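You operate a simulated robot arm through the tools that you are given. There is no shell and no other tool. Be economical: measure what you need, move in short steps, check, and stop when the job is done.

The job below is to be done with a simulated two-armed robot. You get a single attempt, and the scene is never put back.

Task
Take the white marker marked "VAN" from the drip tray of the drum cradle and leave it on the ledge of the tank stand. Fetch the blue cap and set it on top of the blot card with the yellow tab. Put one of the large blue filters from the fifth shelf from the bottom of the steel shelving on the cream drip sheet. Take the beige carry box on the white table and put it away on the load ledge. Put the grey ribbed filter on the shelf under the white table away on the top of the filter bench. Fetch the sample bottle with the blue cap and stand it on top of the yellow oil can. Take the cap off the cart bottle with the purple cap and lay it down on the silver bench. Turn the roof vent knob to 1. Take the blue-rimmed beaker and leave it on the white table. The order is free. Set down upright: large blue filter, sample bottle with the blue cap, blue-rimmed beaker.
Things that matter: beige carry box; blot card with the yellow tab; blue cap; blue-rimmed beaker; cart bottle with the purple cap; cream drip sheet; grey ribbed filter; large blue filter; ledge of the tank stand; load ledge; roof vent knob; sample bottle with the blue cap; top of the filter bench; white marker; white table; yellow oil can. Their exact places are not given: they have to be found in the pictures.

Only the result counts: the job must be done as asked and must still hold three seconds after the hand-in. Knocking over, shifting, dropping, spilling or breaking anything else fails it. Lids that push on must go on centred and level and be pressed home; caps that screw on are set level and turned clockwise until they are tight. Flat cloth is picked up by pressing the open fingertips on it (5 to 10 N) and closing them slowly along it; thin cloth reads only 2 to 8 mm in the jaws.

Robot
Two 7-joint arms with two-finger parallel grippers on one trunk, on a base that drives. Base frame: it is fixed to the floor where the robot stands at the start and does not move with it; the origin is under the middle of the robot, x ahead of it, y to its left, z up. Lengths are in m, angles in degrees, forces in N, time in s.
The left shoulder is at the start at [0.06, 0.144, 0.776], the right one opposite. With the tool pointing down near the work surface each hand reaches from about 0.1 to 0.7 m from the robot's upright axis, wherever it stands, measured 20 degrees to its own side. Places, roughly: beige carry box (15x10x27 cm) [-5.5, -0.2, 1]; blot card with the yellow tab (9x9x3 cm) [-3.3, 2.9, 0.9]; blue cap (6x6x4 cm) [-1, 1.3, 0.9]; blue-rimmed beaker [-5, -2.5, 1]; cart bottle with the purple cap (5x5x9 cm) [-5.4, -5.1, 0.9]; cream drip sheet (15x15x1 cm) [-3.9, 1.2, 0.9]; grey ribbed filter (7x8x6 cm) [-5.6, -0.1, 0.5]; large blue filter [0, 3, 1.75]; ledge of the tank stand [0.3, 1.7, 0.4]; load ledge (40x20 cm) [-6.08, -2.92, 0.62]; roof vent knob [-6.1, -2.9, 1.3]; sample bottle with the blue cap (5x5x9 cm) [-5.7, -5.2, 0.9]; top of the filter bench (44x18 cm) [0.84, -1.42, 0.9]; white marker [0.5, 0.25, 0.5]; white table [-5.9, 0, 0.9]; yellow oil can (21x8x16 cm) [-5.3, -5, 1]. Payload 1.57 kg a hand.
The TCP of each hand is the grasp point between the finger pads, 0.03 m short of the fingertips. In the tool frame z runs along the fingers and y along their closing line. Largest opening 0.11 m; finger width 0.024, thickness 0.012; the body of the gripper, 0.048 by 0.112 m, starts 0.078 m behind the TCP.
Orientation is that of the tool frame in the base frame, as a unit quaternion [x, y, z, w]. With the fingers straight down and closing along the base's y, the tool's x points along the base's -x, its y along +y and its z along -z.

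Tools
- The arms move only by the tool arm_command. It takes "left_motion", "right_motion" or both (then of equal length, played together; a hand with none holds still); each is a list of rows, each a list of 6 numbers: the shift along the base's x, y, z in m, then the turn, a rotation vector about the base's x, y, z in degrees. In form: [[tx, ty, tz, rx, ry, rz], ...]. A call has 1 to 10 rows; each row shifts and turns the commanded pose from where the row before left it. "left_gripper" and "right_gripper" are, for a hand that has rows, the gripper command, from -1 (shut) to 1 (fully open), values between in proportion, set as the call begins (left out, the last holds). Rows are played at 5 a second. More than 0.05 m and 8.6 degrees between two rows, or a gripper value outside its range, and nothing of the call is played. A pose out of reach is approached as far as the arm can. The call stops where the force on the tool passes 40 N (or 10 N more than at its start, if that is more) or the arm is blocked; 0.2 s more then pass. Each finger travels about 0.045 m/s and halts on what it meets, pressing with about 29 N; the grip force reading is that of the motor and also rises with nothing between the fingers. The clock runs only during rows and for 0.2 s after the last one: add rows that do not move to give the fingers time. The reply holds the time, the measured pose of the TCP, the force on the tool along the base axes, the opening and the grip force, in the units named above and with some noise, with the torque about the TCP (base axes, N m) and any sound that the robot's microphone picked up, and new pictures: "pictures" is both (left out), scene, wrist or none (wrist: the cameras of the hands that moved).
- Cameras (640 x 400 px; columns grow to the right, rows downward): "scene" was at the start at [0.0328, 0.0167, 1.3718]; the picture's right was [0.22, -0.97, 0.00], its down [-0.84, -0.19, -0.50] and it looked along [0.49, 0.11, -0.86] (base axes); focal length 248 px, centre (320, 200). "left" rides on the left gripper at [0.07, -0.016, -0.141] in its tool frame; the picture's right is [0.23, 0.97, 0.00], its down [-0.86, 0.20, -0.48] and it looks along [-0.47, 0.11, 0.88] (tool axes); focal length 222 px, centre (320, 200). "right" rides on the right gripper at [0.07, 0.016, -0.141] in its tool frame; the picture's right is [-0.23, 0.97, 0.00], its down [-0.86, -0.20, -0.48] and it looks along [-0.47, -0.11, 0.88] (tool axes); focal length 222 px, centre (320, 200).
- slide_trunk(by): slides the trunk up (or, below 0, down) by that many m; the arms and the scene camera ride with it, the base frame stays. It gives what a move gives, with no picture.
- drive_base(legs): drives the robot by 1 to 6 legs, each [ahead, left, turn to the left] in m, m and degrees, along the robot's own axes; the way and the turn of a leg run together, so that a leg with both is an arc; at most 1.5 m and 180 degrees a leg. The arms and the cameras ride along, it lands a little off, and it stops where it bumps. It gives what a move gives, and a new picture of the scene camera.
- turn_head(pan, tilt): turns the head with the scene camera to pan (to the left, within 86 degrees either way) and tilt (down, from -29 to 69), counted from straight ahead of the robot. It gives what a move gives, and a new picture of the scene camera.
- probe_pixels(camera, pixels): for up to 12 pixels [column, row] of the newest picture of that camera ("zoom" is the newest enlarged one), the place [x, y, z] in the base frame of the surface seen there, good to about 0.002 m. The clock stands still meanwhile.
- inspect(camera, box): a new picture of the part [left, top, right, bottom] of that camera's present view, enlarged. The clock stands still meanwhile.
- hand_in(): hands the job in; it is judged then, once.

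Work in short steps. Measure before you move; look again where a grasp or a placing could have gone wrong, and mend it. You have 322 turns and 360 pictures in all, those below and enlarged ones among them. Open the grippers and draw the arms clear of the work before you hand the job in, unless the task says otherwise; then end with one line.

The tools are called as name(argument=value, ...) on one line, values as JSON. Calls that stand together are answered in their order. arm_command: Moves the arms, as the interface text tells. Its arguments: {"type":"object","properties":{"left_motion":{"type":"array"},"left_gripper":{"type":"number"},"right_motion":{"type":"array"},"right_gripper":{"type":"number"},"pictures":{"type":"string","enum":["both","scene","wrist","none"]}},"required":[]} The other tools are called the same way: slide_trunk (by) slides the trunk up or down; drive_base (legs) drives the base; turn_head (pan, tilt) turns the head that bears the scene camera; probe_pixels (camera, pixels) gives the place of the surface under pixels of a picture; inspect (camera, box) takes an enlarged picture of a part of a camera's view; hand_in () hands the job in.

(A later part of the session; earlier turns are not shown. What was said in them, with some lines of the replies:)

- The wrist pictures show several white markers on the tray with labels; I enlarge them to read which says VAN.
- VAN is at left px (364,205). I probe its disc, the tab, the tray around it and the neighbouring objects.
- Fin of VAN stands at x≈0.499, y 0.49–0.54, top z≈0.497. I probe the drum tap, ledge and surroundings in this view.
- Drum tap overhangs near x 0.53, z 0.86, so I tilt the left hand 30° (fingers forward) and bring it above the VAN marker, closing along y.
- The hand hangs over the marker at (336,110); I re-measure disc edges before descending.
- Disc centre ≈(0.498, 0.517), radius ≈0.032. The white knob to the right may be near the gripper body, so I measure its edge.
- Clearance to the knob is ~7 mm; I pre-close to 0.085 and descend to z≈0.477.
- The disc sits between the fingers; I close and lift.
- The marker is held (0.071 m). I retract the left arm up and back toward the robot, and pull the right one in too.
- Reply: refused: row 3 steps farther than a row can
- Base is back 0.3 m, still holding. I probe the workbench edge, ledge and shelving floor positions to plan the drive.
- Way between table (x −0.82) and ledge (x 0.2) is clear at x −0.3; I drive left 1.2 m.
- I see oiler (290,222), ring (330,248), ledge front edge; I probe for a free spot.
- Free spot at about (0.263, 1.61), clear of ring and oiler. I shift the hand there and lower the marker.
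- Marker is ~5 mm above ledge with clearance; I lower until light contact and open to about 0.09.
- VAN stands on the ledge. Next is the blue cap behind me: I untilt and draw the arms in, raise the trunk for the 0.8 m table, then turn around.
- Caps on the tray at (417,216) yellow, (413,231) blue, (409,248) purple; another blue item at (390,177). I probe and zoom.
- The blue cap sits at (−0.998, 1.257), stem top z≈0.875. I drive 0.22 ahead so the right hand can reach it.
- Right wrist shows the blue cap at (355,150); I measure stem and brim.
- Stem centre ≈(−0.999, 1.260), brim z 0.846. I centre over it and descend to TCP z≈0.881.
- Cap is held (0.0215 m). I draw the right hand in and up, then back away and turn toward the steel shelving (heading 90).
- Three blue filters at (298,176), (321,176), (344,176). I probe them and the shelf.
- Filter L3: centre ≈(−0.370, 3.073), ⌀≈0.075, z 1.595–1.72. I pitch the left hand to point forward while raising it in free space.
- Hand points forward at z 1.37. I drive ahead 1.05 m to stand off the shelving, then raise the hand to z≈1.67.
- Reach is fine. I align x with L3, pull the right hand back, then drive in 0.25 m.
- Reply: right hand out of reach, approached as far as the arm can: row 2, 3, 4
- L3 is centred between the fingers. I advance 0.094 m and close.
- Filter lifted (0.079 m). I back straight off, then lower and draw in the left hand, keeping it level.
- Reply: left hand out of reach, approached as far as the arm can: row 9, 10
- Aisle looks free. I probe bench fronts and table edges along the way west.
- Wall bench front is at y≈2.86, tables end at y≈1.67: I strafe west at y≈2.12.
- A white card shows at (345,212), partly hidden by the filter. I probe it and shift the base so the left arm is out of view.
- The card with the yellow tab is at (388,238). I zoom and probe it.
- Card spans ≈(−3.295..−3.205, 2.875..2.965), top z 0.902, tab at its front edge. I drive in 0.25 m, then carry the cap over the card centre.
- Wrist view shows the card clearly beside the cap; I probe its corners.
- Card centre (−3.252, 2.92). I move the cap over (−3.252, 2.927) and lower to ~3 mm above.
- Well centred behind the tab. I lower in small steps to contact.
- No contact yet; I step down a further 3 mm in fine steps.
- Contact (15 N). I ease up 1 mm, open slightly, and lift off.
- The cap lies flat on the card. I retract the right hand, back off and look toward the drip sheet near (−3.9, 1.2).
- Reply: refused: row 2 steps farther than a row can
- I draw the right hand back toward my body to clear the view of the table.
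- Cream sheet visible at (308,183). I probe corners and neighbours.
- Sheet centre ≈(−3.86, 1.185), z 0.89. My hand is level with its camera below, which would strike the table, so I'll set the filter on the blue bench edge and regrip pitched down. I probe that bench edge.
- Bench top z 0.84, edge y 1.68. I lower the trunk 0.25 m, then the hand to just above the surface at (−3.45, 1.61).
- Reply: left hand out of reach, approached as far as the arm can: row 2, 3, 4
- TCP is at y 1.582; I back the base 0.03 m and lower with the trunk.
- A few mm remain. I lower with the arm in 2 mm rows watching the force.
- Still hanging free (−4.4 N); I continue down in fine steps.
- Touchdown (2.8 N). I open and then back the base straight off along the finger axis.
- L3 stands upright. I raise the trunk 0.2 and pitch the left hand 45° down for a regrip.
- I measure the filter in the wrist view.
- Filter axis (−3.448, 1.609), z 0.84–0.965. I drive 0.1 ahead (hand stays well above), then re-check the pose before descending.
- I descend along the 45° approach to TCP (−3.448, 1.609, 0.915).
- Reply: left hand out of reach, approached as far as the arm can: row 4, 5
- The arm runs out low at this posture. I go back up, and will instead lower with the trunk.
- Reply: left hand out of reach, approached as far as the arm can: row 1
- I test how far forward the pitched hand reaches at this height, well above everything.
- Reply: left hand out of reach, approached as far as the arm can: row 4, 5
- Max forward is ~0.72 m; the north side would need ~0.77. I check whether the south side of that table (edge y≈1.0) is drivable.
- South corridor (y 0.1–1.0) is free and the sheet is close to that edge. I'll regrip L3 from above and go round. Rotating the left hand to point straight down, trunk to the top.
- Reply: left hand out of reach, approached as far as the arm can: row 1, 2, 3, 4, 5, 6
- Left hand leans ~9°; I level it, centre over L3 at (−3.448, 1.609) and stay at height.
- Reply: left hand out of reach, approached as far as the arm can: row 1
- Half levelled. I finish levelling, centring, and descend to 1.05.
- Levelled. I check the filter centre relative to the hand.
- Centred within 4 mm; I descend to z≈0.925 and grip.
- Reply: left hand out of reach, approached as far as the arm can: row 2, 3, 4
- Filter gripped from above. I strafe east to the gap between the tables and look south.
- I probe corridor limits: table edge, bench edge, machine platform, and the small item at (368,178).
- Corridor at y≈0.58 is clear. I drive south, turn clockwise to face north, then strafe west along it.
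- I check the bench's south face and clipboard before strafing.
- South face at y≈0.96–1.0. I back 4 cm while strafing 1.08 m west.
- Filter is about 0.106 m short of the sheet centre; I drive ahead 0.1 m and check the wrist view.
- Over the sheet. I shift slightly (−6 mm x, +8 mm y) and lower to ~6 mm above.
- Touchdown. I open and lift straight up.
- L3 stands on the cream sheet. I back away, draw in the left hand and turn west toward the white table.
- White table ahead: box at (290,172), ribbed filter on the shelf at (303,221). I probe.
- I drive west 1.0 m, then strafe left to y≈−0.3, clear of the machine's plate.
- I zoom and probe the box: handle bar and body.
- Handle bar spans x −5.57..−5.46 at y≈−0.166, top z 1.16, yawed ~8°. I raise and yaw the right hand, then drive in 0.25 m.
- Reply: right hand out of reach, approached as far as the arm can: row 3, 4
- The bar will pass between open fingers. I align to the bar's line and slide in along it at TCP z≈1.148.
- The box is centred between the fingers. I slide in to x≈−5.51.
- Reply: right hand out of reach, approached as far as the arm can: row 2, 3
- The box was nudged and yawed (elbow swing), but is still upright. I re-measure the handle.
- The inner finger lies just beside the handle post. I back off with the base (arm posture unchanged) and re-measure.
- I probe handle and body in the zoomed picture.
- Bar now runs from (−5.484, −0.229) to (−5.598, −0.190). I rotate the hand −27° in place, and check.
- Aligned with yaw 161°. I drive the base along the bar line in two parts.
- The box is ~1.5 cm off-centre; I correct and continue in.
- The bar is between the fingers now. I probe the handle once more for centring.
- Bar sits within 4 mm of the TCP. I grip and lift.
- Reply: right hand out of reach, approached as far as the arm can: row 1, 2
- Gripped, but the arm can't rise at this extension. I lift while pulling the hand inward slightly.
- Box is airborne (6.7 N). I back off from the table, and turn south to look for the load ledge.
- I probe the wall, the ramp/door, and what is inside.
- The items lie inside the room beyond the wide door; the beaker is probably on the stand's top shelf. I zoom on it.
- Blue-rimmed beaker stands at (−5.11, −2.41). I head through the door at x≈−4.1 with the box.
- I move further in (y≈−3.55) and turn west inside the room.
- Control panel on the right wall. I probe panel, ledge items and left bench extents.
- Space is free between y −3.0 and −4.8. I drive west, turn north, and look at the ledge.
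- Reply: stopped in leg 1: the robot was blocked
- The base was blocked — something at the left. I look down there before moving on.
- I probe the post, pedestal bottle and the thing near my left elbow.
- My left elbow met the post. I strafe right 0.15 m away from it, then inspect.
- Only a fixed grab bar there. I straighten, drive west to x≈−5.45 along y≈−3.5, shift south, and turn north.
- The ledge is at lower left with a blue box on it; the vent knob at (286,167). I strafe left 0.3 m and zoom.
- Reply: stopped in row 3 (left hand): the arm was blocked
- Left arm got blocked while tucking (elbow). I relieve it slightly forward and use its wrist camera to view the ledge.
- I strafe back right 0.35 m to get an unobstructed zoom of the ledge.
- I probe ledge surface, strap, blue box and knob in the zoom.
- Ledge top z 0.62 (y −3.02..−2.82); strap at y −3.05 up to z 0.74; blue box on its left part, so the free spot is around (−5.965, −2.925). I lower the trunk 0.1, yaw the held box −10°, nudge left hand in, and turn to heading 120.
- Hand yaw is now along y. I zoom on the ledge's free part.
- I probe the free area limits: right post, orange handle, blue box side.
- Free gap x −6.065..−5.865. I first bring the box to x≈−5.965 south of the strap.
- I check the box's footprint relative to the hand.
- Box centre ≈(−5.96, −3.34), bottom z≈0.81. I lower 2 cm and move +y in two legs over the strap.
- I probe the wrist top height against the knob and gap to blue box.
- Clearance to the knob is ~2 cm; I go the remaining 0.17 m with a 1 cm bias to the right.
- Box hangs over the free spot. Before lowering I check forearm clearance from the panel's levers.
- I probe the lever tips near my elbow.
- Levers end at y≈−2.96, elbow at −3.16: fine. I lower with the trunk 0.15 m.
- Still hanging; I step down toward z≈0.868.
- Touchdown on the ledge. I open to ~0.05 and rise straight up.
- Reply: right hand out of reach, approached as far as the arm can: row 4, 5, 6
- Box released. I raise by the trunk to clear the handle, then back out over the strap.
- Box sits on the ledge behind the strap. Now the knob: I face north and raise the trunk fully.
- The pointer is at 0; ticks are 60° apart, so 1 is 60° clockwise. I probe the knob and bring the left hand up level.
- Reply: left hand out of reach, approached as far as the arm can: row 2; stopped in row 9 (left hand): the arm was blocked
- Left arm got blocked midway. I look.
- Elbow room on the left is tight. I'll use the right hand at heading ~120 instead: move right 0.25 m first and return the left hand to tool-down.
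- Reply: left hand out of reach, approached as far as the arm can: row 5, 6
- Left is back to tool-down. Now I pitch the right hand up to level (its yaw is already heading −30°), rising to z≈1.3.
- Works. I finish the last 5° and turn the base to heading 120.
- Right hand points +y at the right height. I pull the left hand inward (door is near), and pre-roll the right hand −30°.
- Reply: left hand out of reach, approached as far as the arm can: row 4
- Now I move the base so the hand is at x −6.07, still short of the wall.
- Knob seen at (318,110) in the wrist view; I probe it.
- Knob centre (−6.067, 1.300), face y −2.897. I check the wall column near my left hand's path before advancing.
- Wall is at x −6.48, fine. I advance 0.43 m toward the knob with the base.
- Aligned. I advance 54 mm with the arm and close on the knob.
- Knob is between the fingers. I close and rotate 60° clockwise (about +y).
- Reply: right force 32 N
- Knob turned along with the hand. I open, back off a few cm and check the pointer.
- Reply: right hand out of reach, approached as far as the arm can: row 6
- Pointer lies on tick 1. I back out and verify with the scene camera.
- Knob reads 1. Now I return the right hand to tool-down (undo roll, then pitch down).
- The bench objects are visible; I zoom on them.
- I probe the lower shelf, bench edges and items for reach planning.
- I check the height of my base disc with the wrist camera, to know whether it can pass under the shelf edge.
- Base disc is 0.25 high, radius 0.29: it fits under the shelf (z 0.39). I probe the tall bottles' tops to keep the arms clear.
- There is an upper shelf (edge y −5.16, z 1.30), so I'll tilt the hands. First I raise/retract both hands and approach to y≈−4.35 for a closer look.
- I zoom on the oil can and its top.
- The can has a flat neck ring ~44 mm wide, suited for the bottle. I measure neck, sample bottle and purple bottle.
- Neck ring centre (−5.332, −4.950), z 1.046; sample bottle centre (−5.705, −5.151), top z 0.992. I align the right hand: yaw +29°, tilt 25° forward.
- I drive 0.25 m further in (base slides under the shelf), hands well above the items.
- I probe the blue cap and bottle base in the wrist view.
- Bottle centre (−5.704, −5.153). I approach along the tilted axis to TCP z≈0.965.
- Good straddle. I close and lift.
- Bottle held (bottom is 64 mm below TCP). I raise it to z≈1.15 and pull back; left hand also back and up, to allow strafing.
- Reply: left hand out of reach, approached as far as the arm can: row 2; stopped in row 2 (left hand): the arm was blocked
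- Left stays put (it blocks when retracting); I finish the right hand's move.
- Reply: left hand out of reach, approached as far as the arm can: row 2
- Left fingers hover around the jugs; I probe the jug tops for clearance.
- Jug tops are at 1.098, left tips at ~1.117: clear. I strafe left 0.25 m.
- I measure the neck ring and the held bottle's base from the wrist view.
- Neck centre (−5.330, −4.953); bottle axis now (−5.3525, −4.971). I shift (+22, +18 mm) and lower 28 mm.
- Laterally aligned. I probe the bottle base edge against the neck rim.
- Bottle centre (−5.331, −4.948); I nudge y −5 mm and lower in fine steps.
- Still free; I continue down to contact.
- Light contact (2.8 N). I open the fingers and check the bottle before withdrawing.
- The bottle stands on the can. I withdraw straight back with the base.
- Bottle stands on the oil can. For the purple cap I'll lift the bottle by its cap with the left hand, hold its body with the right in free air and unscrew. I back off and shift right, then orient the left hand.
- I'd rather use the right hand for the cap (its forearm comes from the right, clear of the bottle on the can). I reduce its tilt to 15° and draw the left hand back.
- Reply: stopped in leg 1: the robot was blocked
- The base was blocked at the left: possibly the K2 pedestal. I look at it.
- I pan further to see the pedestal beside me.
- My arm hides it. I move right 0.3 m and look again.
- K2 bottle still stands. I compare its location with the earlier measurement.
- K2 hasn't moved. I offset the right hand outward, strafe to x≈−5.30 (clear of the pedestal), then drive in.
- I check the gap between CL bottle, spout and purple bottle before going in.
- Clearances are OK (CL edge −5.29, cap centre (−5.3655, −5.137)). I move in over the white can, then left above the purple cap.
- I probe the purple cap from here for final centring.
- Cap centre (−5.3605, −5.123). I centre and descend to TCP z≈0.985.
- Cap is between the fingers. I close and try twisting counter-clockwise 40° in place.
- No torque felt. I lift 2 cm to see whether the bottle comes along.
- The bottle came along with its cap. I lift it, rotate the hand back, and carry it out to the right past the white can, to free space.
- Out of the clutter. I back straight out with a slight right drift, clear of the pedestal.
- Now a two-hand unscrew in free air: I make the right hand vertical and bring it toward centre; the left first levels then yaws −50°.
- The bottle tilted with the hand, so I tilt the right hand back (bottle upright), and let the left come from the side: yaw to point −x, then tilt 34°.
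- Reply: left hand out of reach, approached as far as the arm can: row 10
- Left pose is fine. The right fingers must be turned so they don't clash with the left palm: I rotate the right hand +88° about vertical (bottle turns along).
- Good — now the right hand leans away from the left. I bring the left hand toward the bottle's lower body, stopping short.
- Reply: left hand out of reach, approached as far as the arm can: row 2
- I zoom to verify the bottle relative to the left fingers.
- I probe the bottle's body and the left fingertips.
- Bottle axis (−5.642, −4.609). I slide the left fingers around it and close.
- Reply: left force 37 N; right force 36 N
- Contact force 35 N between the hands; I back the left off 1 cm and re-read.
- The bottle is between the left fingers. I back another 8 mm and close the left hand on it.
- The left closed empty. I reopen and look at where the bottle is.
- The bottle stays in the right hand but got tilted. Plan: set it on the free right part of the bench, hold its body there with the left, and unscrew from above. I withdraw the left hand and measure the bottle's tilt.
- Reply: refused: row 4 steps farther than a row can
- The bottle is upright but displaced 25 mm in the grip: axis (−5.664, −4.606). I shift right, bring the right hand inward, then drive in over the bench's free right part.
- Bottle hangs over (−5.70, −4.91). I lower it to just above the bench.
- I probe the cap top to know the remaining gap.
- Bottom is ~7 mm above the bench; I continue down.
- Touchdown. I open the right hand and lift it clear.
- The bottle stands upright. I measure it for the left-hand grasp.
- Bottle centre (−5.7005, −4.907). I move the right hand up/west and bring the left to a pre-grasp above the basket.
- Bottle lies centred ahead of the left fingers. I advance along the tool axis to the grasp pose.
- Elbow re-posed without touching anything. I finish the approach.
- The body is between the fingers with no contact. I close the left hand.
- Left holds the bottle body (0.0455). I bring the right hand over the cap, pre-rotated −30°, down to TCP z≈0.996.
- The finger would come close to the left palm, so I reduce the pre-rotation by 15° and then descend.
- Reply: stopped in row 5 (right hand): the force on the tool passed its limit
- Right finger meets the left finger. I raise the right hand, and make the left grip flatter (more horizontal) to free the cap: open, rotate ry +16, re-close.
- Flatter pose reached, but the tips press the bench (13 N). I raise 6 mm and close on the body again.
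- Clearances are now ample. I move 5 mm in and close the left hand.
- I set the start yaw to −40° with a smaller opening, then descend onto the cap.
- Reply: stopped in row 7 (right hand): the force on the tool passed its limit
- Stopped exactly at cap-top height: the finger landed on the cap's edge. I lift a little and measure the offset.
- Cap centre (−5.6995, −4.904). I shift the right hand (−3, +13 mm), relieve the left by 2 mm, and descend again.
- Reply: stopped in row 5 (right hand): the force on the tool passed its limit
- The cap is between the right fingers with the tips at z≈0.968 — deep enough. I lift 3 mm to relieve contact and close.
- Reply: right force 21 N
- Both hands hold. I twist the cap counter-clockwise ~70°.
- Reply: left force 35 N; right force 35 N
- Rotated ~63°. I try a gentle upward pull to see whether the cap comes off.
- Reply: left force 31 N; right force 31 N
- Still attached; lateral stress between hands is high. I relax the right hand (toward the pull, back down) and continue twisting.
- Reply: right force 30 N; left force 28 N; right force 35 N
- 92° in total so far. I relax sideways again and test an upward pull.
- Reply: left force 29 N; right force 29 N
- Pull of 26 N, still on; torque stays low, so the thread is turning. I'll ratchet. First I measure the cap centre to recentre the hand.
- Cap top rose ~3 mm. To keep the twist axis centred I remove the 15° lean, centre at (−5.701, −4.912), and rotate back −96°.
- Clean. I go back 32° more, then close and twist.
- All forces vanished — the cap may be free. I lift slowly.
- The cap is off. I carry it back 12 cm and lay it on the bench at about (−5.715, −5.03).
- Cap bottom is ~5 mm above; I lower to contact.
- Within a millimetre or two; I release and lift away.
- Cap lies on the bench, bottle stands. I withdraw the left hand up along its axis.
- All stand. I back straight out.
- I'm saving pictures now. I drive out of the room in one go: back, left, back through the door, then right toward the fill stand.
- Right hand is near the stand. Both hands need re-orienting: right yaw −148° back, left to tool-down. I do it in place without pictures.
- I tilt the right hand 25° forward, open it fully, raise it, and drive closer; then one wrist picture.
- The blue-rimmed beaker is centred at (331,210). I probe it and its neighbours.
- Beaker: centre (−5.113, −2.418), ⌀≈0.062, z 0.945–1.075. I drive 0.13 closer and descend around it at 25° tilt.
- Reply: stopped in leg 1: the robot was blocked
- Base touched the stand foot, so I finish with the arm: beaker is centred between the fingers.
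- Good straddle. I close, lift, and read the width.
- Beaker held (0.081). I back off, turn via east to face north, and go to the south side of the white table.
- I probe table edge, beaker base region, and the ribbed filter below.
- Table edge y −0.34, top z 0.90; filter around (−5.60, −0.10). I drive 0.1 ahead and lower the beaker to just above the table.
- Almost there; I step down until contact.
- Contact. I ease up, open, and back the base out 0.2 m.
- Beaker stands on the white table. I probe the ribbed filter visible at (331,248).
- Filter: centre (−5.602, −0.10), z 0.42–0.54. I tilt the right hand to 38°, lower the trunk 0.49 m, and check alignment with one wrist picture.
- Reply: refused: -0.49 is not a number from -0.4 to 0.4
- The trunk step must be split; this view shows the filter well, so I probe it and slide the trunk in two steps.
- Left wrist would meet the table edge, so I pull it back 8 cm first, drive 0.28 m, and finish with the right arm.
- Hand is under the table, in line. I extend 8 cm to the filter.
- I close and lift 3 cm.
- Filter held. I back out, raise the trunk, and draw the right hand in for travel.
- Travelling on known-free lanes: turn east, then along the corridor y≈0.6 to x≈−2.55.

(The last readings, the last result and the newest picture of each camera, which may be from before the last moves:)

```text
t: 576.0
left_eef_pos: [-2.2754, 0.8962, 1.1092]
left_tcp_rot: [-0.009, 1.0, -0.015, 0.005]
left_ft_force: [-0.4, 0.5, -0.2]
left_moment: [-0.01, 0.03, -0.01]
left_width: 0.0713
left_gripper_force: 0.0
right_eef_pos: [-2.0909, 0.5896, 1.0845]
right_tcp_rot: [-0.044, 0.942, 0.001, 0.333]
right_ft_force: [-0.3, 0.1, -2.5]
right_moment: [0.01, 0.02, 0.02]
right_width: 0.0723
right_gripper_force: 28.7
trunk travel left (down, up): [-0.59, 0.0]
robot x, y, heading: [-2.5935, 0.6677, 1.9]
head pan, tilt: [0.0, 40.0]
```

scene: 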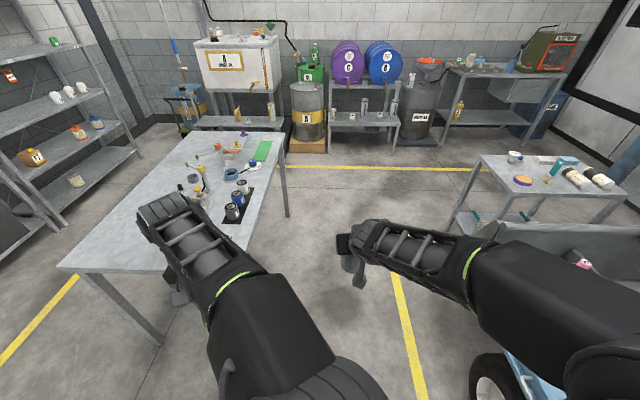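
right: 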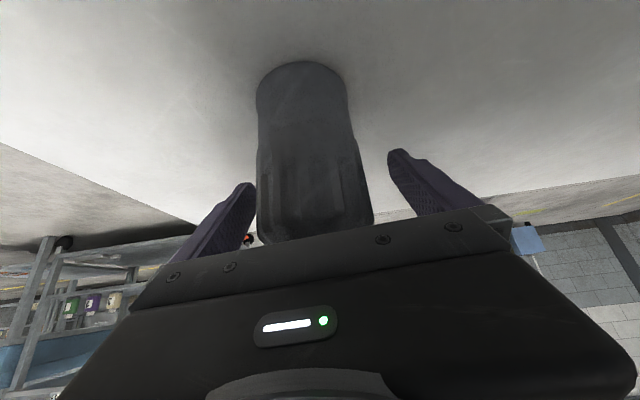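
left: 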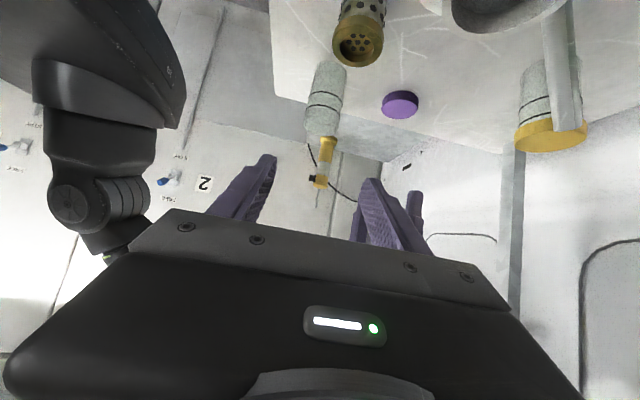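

The way straight east is visibly free. I probe the small table's edge, floor ahead and the bench to the right of the drums.

probe_pixels(camera="scene", pixels=[[482, 165], [455, 235], [520, 205], [340, 180], [490, 72], [530, 72], [465, 75], [455, 125], [540, 85], [400, 330], [565, 45], [510, 85]])

inspect(camera="scene", box=[400, 20, 620, 150])

```text
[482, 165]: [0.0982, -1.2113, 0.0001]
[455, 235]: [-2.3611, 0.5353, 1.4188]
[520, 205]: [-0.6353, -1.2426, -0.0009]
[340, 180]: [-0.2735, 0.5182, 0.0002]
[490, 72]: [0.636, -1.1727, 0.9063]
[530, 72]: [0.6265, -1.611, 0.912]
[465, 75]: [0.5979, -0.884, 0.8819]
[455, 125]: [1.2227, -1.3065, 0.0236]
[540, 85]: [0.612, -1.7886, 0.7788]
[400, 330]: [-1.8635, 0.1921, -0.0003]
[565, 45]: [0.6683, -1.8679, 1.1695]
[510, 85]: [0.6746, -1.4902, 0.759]
```

```text
2.91 times, centred on (510, 85) of scene
```

zoom: 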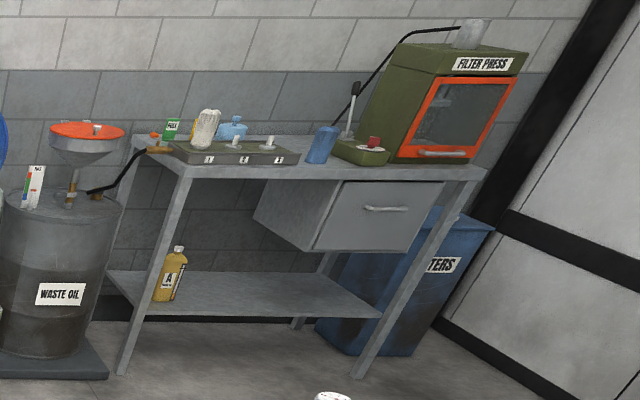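

I need the small table's corners and the free area on the filter bench top.

probe_pixels(camera="scene", pixels=[[484, 158], [502, 193], [626, 192], [580, 156], [540, 190], [535, 175]])

probe_pixels(camera="zoom", pixels=[[190, 172], [300, 172], [180, 150], [300, 158], [310, 172], [140, 140], [440, 168], [345, 160], [320, 150], [330, 185], [240, 130]])

```text
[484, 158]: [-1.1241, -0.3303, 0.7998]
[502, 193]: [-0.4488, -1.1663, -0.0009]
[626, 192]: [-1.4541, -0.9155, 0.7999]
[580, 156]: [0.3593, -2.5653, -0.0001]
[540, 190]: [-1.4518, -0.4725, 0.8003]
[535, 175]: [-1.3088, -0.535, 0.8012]
```

```text
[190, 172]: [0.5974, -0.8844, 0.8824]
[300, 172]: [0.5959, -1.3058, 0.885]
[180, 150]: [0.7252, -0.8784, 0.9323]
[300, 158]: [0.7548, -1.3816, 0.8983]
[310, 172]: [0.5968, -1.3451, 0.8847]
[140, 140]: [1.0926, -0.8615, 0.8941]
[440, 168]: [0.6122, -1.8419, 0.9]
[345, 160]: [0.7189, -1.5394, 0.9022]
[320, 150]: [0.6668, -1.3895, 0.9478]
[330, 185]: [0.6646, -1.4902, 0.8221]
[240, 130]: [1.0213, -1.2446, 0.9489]
```

Small table is clear of my lane; bench front x 0.60, top z 0.90. I drive there in one go.

drive_base(legs=[[0, 0, -1.9], [1.5, 0, 0], [0.8, 0, 0], [0, -1.5, 0], [0, -0.5, 0]])

inspect(camera="scene", box=[200, 60, 520, 280])

```text
t: 597.1
left_eef_pos: [0.0444, -1.1018, 1.1091]
left_tcp_rot: [-0.004, 1.0, -0.014, 0.005]
left_ft_force: [0.5, -0.2, 0.7]
left_moment: [0.04, -0.01, 0.03]
left_width: 0.0715
left_gripper_force: 0.0
right_eef_pos: [0.2245, -1.409, 1.0862]
right_tcp_rot: [-0.039, 0.942, 0.0, 0.334]
right_ft_force: [-0.2, -0.7, -2.7]
right_moment: [0.0, -0.03, -0.02]
right_width: 0.0722
right_gripper_force: 29.4
trunk travel left (down, up): [-0.59, 0.0]
robot x, y, heading: [-0.2752, -1.3265, 1.6]
head pan, tilt: [0.0, 40.0]
```

scene: 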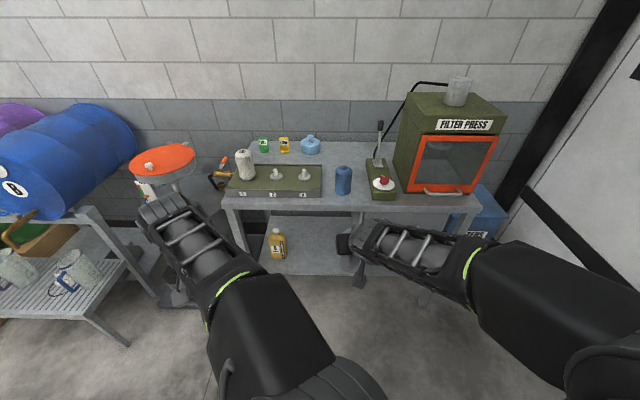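

```text
1.82 times, centred on (360, 170) of scene
```

zoom: 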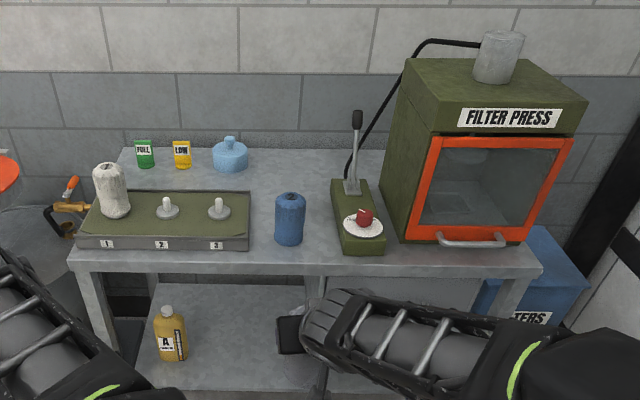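

The free area lies behind the blue filter, between strip and lever box. I probe it.

probe_pixels(camera="zoom", pixels=[[290, 180], [270, 215], [315, 190], [290, 160], [290, 205], [276, 200], [304, 200], [252, 205], [332, 200], [345, 185], [245, 165], [355, 130]])

```text
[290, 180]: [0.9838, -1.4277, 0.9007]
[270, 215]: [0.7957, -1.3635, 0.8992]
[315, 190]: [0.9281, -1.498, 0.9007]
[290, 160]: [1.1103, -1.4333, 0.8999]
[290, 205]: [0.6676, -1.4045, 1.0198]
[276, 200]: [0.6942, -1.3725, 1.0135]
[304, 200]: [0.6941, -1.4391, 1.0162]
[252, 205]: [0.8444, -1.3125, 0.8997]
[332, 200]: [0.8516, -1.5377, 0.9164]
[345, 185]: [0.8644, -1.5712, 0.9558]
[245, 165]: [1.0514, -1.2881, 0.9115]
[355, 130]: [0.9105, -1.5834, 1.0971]
```

Zone fits x 0.62–1.06, y −1.33..−1.51 with a blue filter at (0.695, −1.405), top 1.02. I'll place at (0.95, −1.42). I raise the hand and straighten heading first.

arm_command(right_motion=[[0.01, 0, 0.02, 0, 0, 0], [0.01, 0, 0.02, 0, 0, 0], [0.01, 0, 0.02, 0, 0, 0], [0, 0, 0.01, 0, 0, 0], [0, 0, 0, 0, 0, 0]], pictures="none")

drive_base(legs=[[0, 0, -1.6], [0.3, 0, 0]])

```text
t: 598.3
left_eef_pos: [0.0435, -1.1002, 1.1084]
left_tcp_rot: [-0.004, 1.0, -0.015, 0.006]
left_ft_force: [0.1, 0.3, -0.4]
left_moment: [-0.02, 0.01, 0.0]
left_width: 0.0718
left_gripper_force: 0.0
right_eef_pos: [0.2546, -1.411, 1.1555]
right_tcp_rot: [-0.04, 0.942, -0.001, 0.332]
right_ft_force: [0.3, -0.2, -2.9]
right_moment: [0.01, -0.02, 0.0]
right_width: 0.072
right_gripper_force: 28.7
trunk travel left (down, up): [-0.59, 0.0]
robot x, y, heading: [-0.2765, -1.3259, 1.3]
head pan, tilt: [0.0, 40.0]
```

```text
t: 600.8
left_eef_pos: [0.3538, -1.1098, 1.1083]
left_tcp_rot: [0.009, 1.0, -0.013, 0.005]
left_ft_force: [0.4, 0.4, 0.7]
left_moment: [0.02, 0.02, 0.01]
left_width: 0.0716
left_gripper_force: 0.2
right_eef_pos: [0.5554, -1.4241, 1.1547]
right_tcp_rot: [-0.027, 0.943, -0.004, 0.333]
right_ft_force: [0.3, -0.9, -2.6]
right_moment: [0.0, -0.03, -0.02]
right_width: 0.0721
right_gripper_force: 29.0
trunk travel left (down, up): [-0.59, 0.0]
robot x, y, heading: [0.0262, -1.3275, -0.2]
head pan, tilt: [0.0, 40.0]
```

scene: 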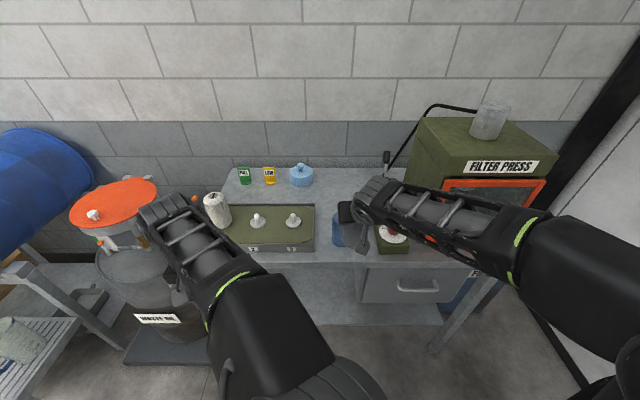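

I advance 0.27 m over the blue filter (5 cm clearance).

drive_base(legs=[[0.27, 0, 0]])

arm_command(right_motion=[[0.03, 0.002, 0, 0, 0, 0], [0.03, 0, 0, 0, 0, 0], [0.03, 0, -0.01, 0, 0, 0], [0.03, 0, -0.02, 0, 0, 0], [0, 0, 0, 0, 0, 0]], pictures="wrist")

```text
t: 602.7
left_eef_pos: [0.6259, -1.1081, 1.1095]
left_tcp_rot: [0.006, 1.0, -0.014, 0.005]
left_ft_force: [1.3, -0.3, 0.2]
left_moment: [-0.02, -0.01, 0.01]
left_width: 0.0716
left_gripper_force: 0.0
right_eef_pos: [0.8292, -1.4239, 1.1548]
right_tcp_rot: [-0.028, 0.943, -0.005, 0.333]
right_ft_force: [0.1, -0.2, -3.6]
right_moment: [0.01, 0.01, 0.02]
right_width: 0.0722
right_gripper_force: 29.4
trunk travel left (down, up): [-0.59, 0.0]
robot x, y, heading: [0.3012, -1.3277, 0.1]
head pan, tilt: [0.0, 40.0]
```

scene: 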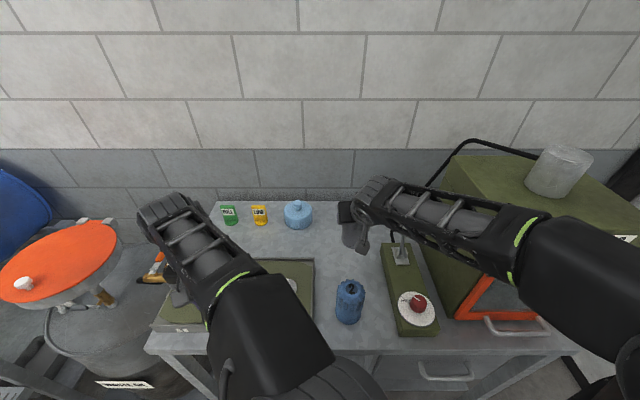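

```text
t: 603.9
left_eef_pos: [0.6239, -1.1089, 1.109]
left_tcp_rot: [0.008, 1.0, -0.014, 0.005]
left_ft_force: [-0.5, 0.3, -0.4]
left_moment: [0.04, -0.02, 0.03]
left_width: 0.0715
left_gripper_force: 0.1
right_eef_pos: [0.9462, -1.42, 1.1261]
right_tcp_rot: [-0.028, 0.942, -0.005, 0.334]
right_ft_force: [-0.8, 0.0, -2.0]
right_moment: [0.02, -0.03, -0.01]
right_width: 0.0724
right_gripper_force: 28.6
trunk travel left (down, up): [-0.59, 0.0]
robot x, y, heading: [0.3005, -1.3286, -0.0]
head pan, tilt: [0.0, 40.0]
```

right: 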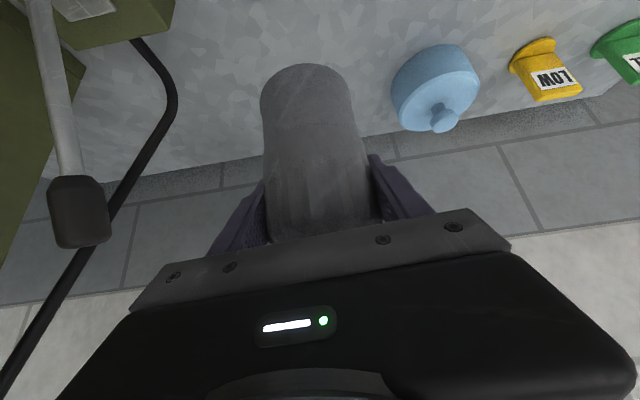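

Clear all round. I descend to ~6 mm above the top.

arm_command(right_motion=[[0, 0, -0.03, 0, 0, 0], [0, 0, -0.03, 0, 0, 0], [0, 0, -0.03, 0, 0, 0], [0, 0, -0.03, 0, 0, 0], [0, 0, -0.012, 0, 0, 0], [0, 0, 0, 0, 0, 0]], pictures="scene")

```text
t: 605.3
left_eef_pos: [0.6238, -1.109, 1.1094]
left_tcp_rot: [0.008, 1.0, -0.015, 0.005]
left_ft_force: [0.4, -0.5, -0.1]
left_moment: [-0.01, 0.04, 0.0]
left_width: 0.0713
left_gripper_force: 0.1
right_eef_pos: [0.9491, -1.4206, 0.992]
right_tcp_rot: [-0.028, 0.943, -0.004, 0.332]
right_ft_force: [-1.1, 0.4, -1.7]
right_moment: [-0.04, 0.02, -0.01]
right_width: 0.072
right_gripper_force: 29.3
trunk travel left (down, up): [-0.59, 0.0]
robot x, y, heading: [0.3006, -1.3284, -0.1]
head pan, tilt: [0.0, 40.0]
```

scene: 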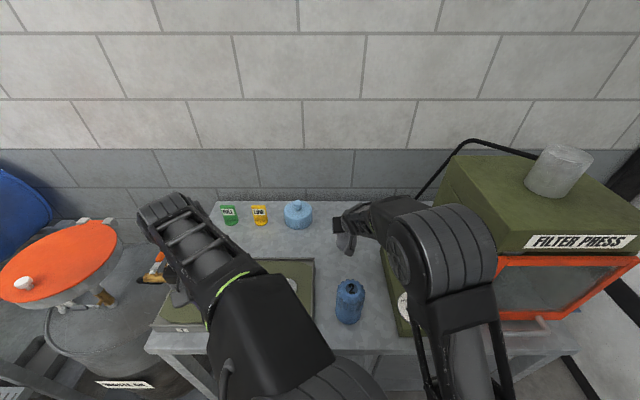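

Elbow re-posed without contact. I lower finely to touchdown.

arm_command(right_motion=[[0, 0, -0.003, 0, 0, 0], [0, 0, -0.002, 0, 0, 0], [0, 0, 0, 0, 0, 0]], pictures="none")

arm_command(right_motion=[[0, 0, -0.002, 0, 0, 0], [0, 0, 0, 0, 0, 0]], pictures="none")

arm_command(right_motion=[[0, 0, -0.0015, 0, 0, 0], [0, 0, 0, 0, 0, 0]], pictures="none")

```text
t: 606.1
left_eef_pos: [0.624, -1.1088, 1.109]
left_tcp_rot: [0.007, 1.0, -0.014, 0.005]
left_ft_force: [0.3, -0.3, -0.9]
left_moment: [0.0, 0.02, -0.02]
left_width: 0.0712
left_gripper_force: 0.1
right_eef_pos: [0.9481, -1.42, 0.9888]
right_tcp_rot: [-0.027, 0.942, -0.004, 0.333]
right_ft_force: [0.6, -0.6, -1.6]
right_moment: [0.01, -0.01, 0.0]
right_width: 0.0721
right_gripper_force: 29.2
trunk travel left (down, up): [-0.59, 0.0]
robot x, y, heading: [0.3014, -1.3297, 0.1]
head pan, tilt: [0.0, 40.0]
```

```text
t: 606.7
left_eef_pos: [0.6253, -1.1104, 1.1085]
left_tcp_rot: [0.007, 1.0, -0.014, 0.006]
left_ft_force: [-0.1, 0.4, 0.6]
left_moment: [0.01, 0.0, 0.01]
left_width: 0.0714
left_gripper_force: 0.1
right_eef_pos: [0.947, -1.4197, 0.9876]
right_tcp_rot: [-0.028, 0.943, -0.005, 0.333]
right_ft_force: [0.4, -0.1, -2.4]
right_moment: [0.01, 0.01, 0.02]
right_width: 0.0723
right_gripper_force: 28.9
trunk travel left (down, up): [-0.59, 0.0]
robot x, y, heading: [0.301, -1.3282, 0.3]
head pan, tilt: [0.0, 40.0]
```

```text
t: 607.3
left_eef_pos: [0.6238, -1.109, 1.11]
left_tcp_rot: [0.008, 1.0, -0.014, 0.005]
left_ft_force: [0.0, 0.5, -0.4]
left_moment: [0.03, 0.03, 0.02]
left_width: 0.0715
left_gripper_force: 0.2
right_eef_pos: [0.9487, -1.4206, 0.9836]
right_tcp_rot: [-0.029, 0.943, -0.004, 0.333]
right_ft_force: [-0.3, 0.1, -2.0]
right_moment: [-0.02, 0.0, 0.01]
right_width: 0.0721
right_gripper_force: 28.8
trunk travel left (down, up): [-0.59, 0.0]
robot x, y, heading: [0.2998, -1.3296, 0.1]
head pan, tilt: [0.0, 40.0]
```

Still hanging (−2 N); a little further.

arm_command(right_motion=[[0, 0, -0.0015, 0, 0, 0], [0, 0, 0, 0, 0, 0]], pictures="none")

arm_command(right_motion=[[0, 0, -0.0015, 0, 0, 0], [0, 0, 0, 0, 0, 0]], pictures="none")

```text
t: 607.9
left_eef_pos: [0.6245, -1.107, 1.1081]
left_tcp_rot: [0.007, 1.0, -0.014, 0.005]
left_ft_force: [-0.3, 0.3, -0.1]
left_moment: [0.01, 0.01, 0.0]
left_width: 0.0716
left_gripper_force: 0.1
right_eef_pos: [0.9466, -1.4204, 0.9844]
right_tcp_rot: [-0.028, 0.943, -0.004, 0.333]
right_ft_force: [0.1, 0.2, -1.8]
right_moment: [-0.01, 0.01, -0.02]
right_width: 0.0719
right_gripper_force: 28.6
trunk travel left (down, up): [-0.59, 0.0]
robot x, y, heading: [0.2982, -1.3319, -0.1]
head pan, tilt: [0.0, 40.0]
```

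```text
t: 608.5
left_eef_pos: [0.6236, -1.1091, 1.1086]
left_tcp_rot: [0.007, 1.0, -0.014, 0.005]
left_ft_force: [0.0, 0.7, 0.3]
left_moment: [-0.04, 0.03, 0.02]
left_width: 0.0717
left_gripper_force: 0.0
right_eef_pos: [0.9483, -1.421, 0.9821]
right_tcp_rot: [-0.027, 0.943, -0.005, 0.332]
right_ft_force: [0.2, 0.0, -3.1]
right_moment: [0.0, -0.01, 0.02]
right_width: 0.0722
right_gripper_force: 29.3
trunk travel left (down, up): [-0.59, 0.0]
robot x, y, heading: [0.3004, -1.3252, -0.0]
head pan, tilt: [0.0, 40.0]
```

arm_command(right_motion=[[0, 0, -0.0015, 0, 0, 0], [0, 0, -0.001, 0, 0, 0], [0, 0, 0, 0, 0, 0]], pictures="none")

```text
t: 609.3
left_eef_pos: [0.6247, -1.109, 1.1093]
left_tcp_rot: [0.008, 1.0, -0.014, 0.005]
left_ft_force: [0.2, 0.0, 0.6]
left_moment: [0.02, -0.01, -0.01]
left_width: 0.0716
left_gripper_force: 0.1
right_eef_pos: [0.9463, -1.4195, 0.9827]
right_tcp_rot: [-0.027, 0.942, -0.005, 0.335]
right_ft_force: [2.3, -4.4, 11.5]
right_moment: [0.09, 0.02, 0.01]
right_width: 0.072
right_gripper_force: 29.2
trunk travel left (down, up): [-0.59, 0.0]
robot x, y, heading: [0.3036, -1.3277, -0.2]
head pan, tilt: [0.0, 40.0]
```

Touchdown. I ease 1 mm, open, and lift the hand straight up.

arm_command(right_motion=[[0, 0, 0.001, 0, 0, 0], [0, 0, 0, 0, 0, 0]], pictures="none")

arm_command(right_motion=[[0, 0, 0, 0, 0, 0], [0, 0, 0, 0, 0, 0], [0, 0, 0, 0, 0, 0], [-0.015, 0, 0.02, 0, 0, 0], [-0.025, 0, 0.03, 0, 0, 0], [-0.025, 0, 0.035, 0, 0, 0], [-0.01, 0, 0.04, 0, 0, 0], [-0.01, 0, 0.04, 0, 0, 0], [0, 0, 0, 0, 0, 0]], right_gripper=0.8, pictures="scene")

```text
t: 609.9
left_eef_pos: [0.6249, -1.1103, 1.1088]
left_tcp_rot: [0.008, 1.0, -0.014, 0.005]
left_ft_force: [0.7, 0.1, -1.0]
left_moment: [-0.02, 0.0, 0.01]
left_width: 0.0716
left_gripper_force: 0.1
right_eef_pos: [0.9475, -1.4192, 0.9816]
right_tcp_rot: [-0.028, 0.942, -0.004, 0.333]
right_ft_force: [3.4, -1.4, 7.9]
right_moment: [0.17, -0.28, -0.08]
right_width: 0.0723
right_gripper_force: 29.0
trunk travel left (down, up): [-0.59, 0.0]
robot x, y, heading: [0.3008, -1.3236, 0.3]
head pan, tilt: [0.0, 40.0]
```

```text
t: 611.9
left_eef_pos: [0.6236, -1.1082, 1.1093]
left_tcp_rot: [0.007, 1.0, -0.014, 0.005]
left_ft_force: [0.2, 0.0, 0.1]
left_moment: [0.0, 0.04, 0.0]
left_width: 0.0716
left_gripper_force: 0.0
right_eef_pos: [0.864, -1.4202, 1.1448]
right_tcp_rot: [-0.028, 0.943, -0.005, 0.332]
right_ft_force: [-0.4, -0.2, -0.6]
right_moment: [0.0, 0.0, 0.0]
right_width: 0.0992
right_gripper_force: 0.1
trunk travel left (down, up): [-0.59, 0.0]
robot x, y, heading: [0.2996, -1.3279, -0.1]
head pan, tilt: [0.0, 40.0]
```

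scene: 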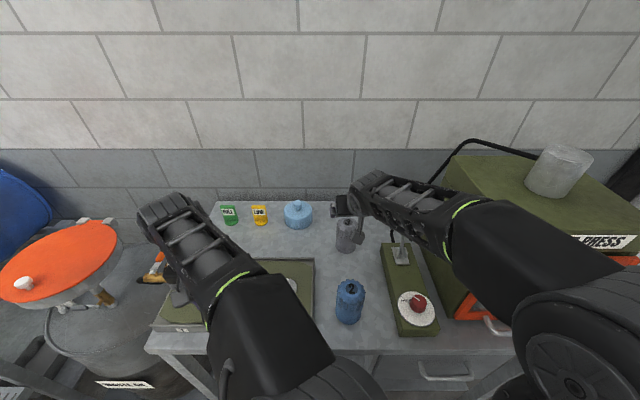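

The ribbed filter stands on the bench top. I back away and take a final look.

drive_base(legs=[[-0.55, 0, 0]])

inspect(camera="scene", box=[200, 90, 520, 280])

```text
t: 615.0
left_eef_pos: [0.0826, -1.1114, 1.1097]
left_tcp_rot: [0.02, 1.0, -0.013, 0.005]
left_ft_force: [0.0, -0.5, -0.3]
left_moment: [0.0, -0.04, 0.02]
left_width: 0.0713
left_gripper_force: 0.1
right_eef_pos: [0.3137, -1.4268, 1.1441]
right_tcp_rot: [-0.017, 0.943, -0.008, 0.333]
right_ft_force: [-0.4, -0.4, -0.4]
right_moment: [0.0, 0.0, -0.04]
right_width: 0.0988
right_gripper_force: 0.0
trunk travel left (down, up): [-0.59, 0.0]
robot x, y, heading: [-0.2445, -1.321, -1.2]
head pan, tilt: [0.0, 40.0]
```

scene: 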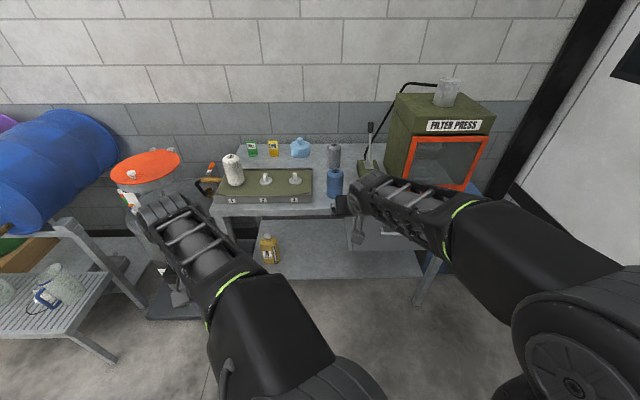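

```text
2.00 times, centred on (360, 185) of scene
```

zoom: 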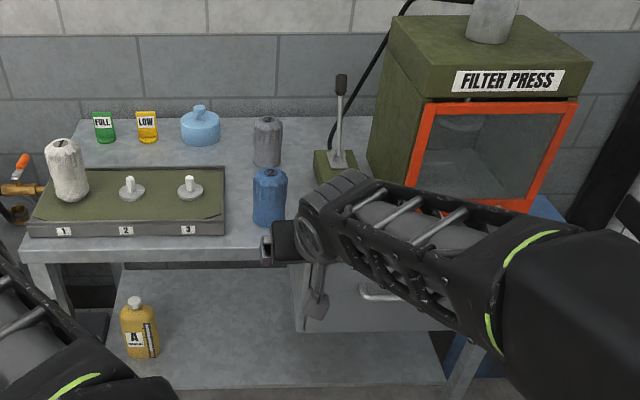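

All nine parts are placed. I open both grippers and hand in.

arm_command(left_motion=[[0, 0, 0, 0, 0, 0], [0, 0, 0, 0, 0, 0]], right_motion=[[0, 0, 0, 0, 0, 0], [0, 0, 0, 0, 0, 0]], left_gripper=1, right_gripper=1, pictures="none")

hand_in()

```text
t: 615.6
left_eef_pos: [0.0825, -1.1106, 1.1096]
left_tcp_rot: [0.019, 1.0, -0.015, 0.005]
left_ft_force: [-0.7, 0.6, 0.2]
left_moment: [-0.02, 0.0, -0.02]
left_width: 0.1099
left_gripper_force: 0.1
right_eef_pos: [0.3138, -1.4278, 1.1447]
right_tcp_rot: [-0.017, 0.943, -0.009, 0.333]
right_ft_force: [-1.2, 0.0, -0.7]
right_moment: [-0.01, 0.01, 0.0]
right_width: 0.1101
right_gripper_force: 0.1
trunk travel left (down, up): [-0.59, 0.0]
robot x, y, heading: [-0.2475, -1.3247, -1.4]
head pan, tilt: [0.0, 40.0]
```

```text
The job is handed in.
```

All nine parts are done and handed in, with three uncertainties: the purple-cap bottle now stands about 40 cm from its original spot, I took its bench to be the "silver bench", and I bumped the K2 bottle's pedestal, a post and the fill stand's foot without seeing anything move.
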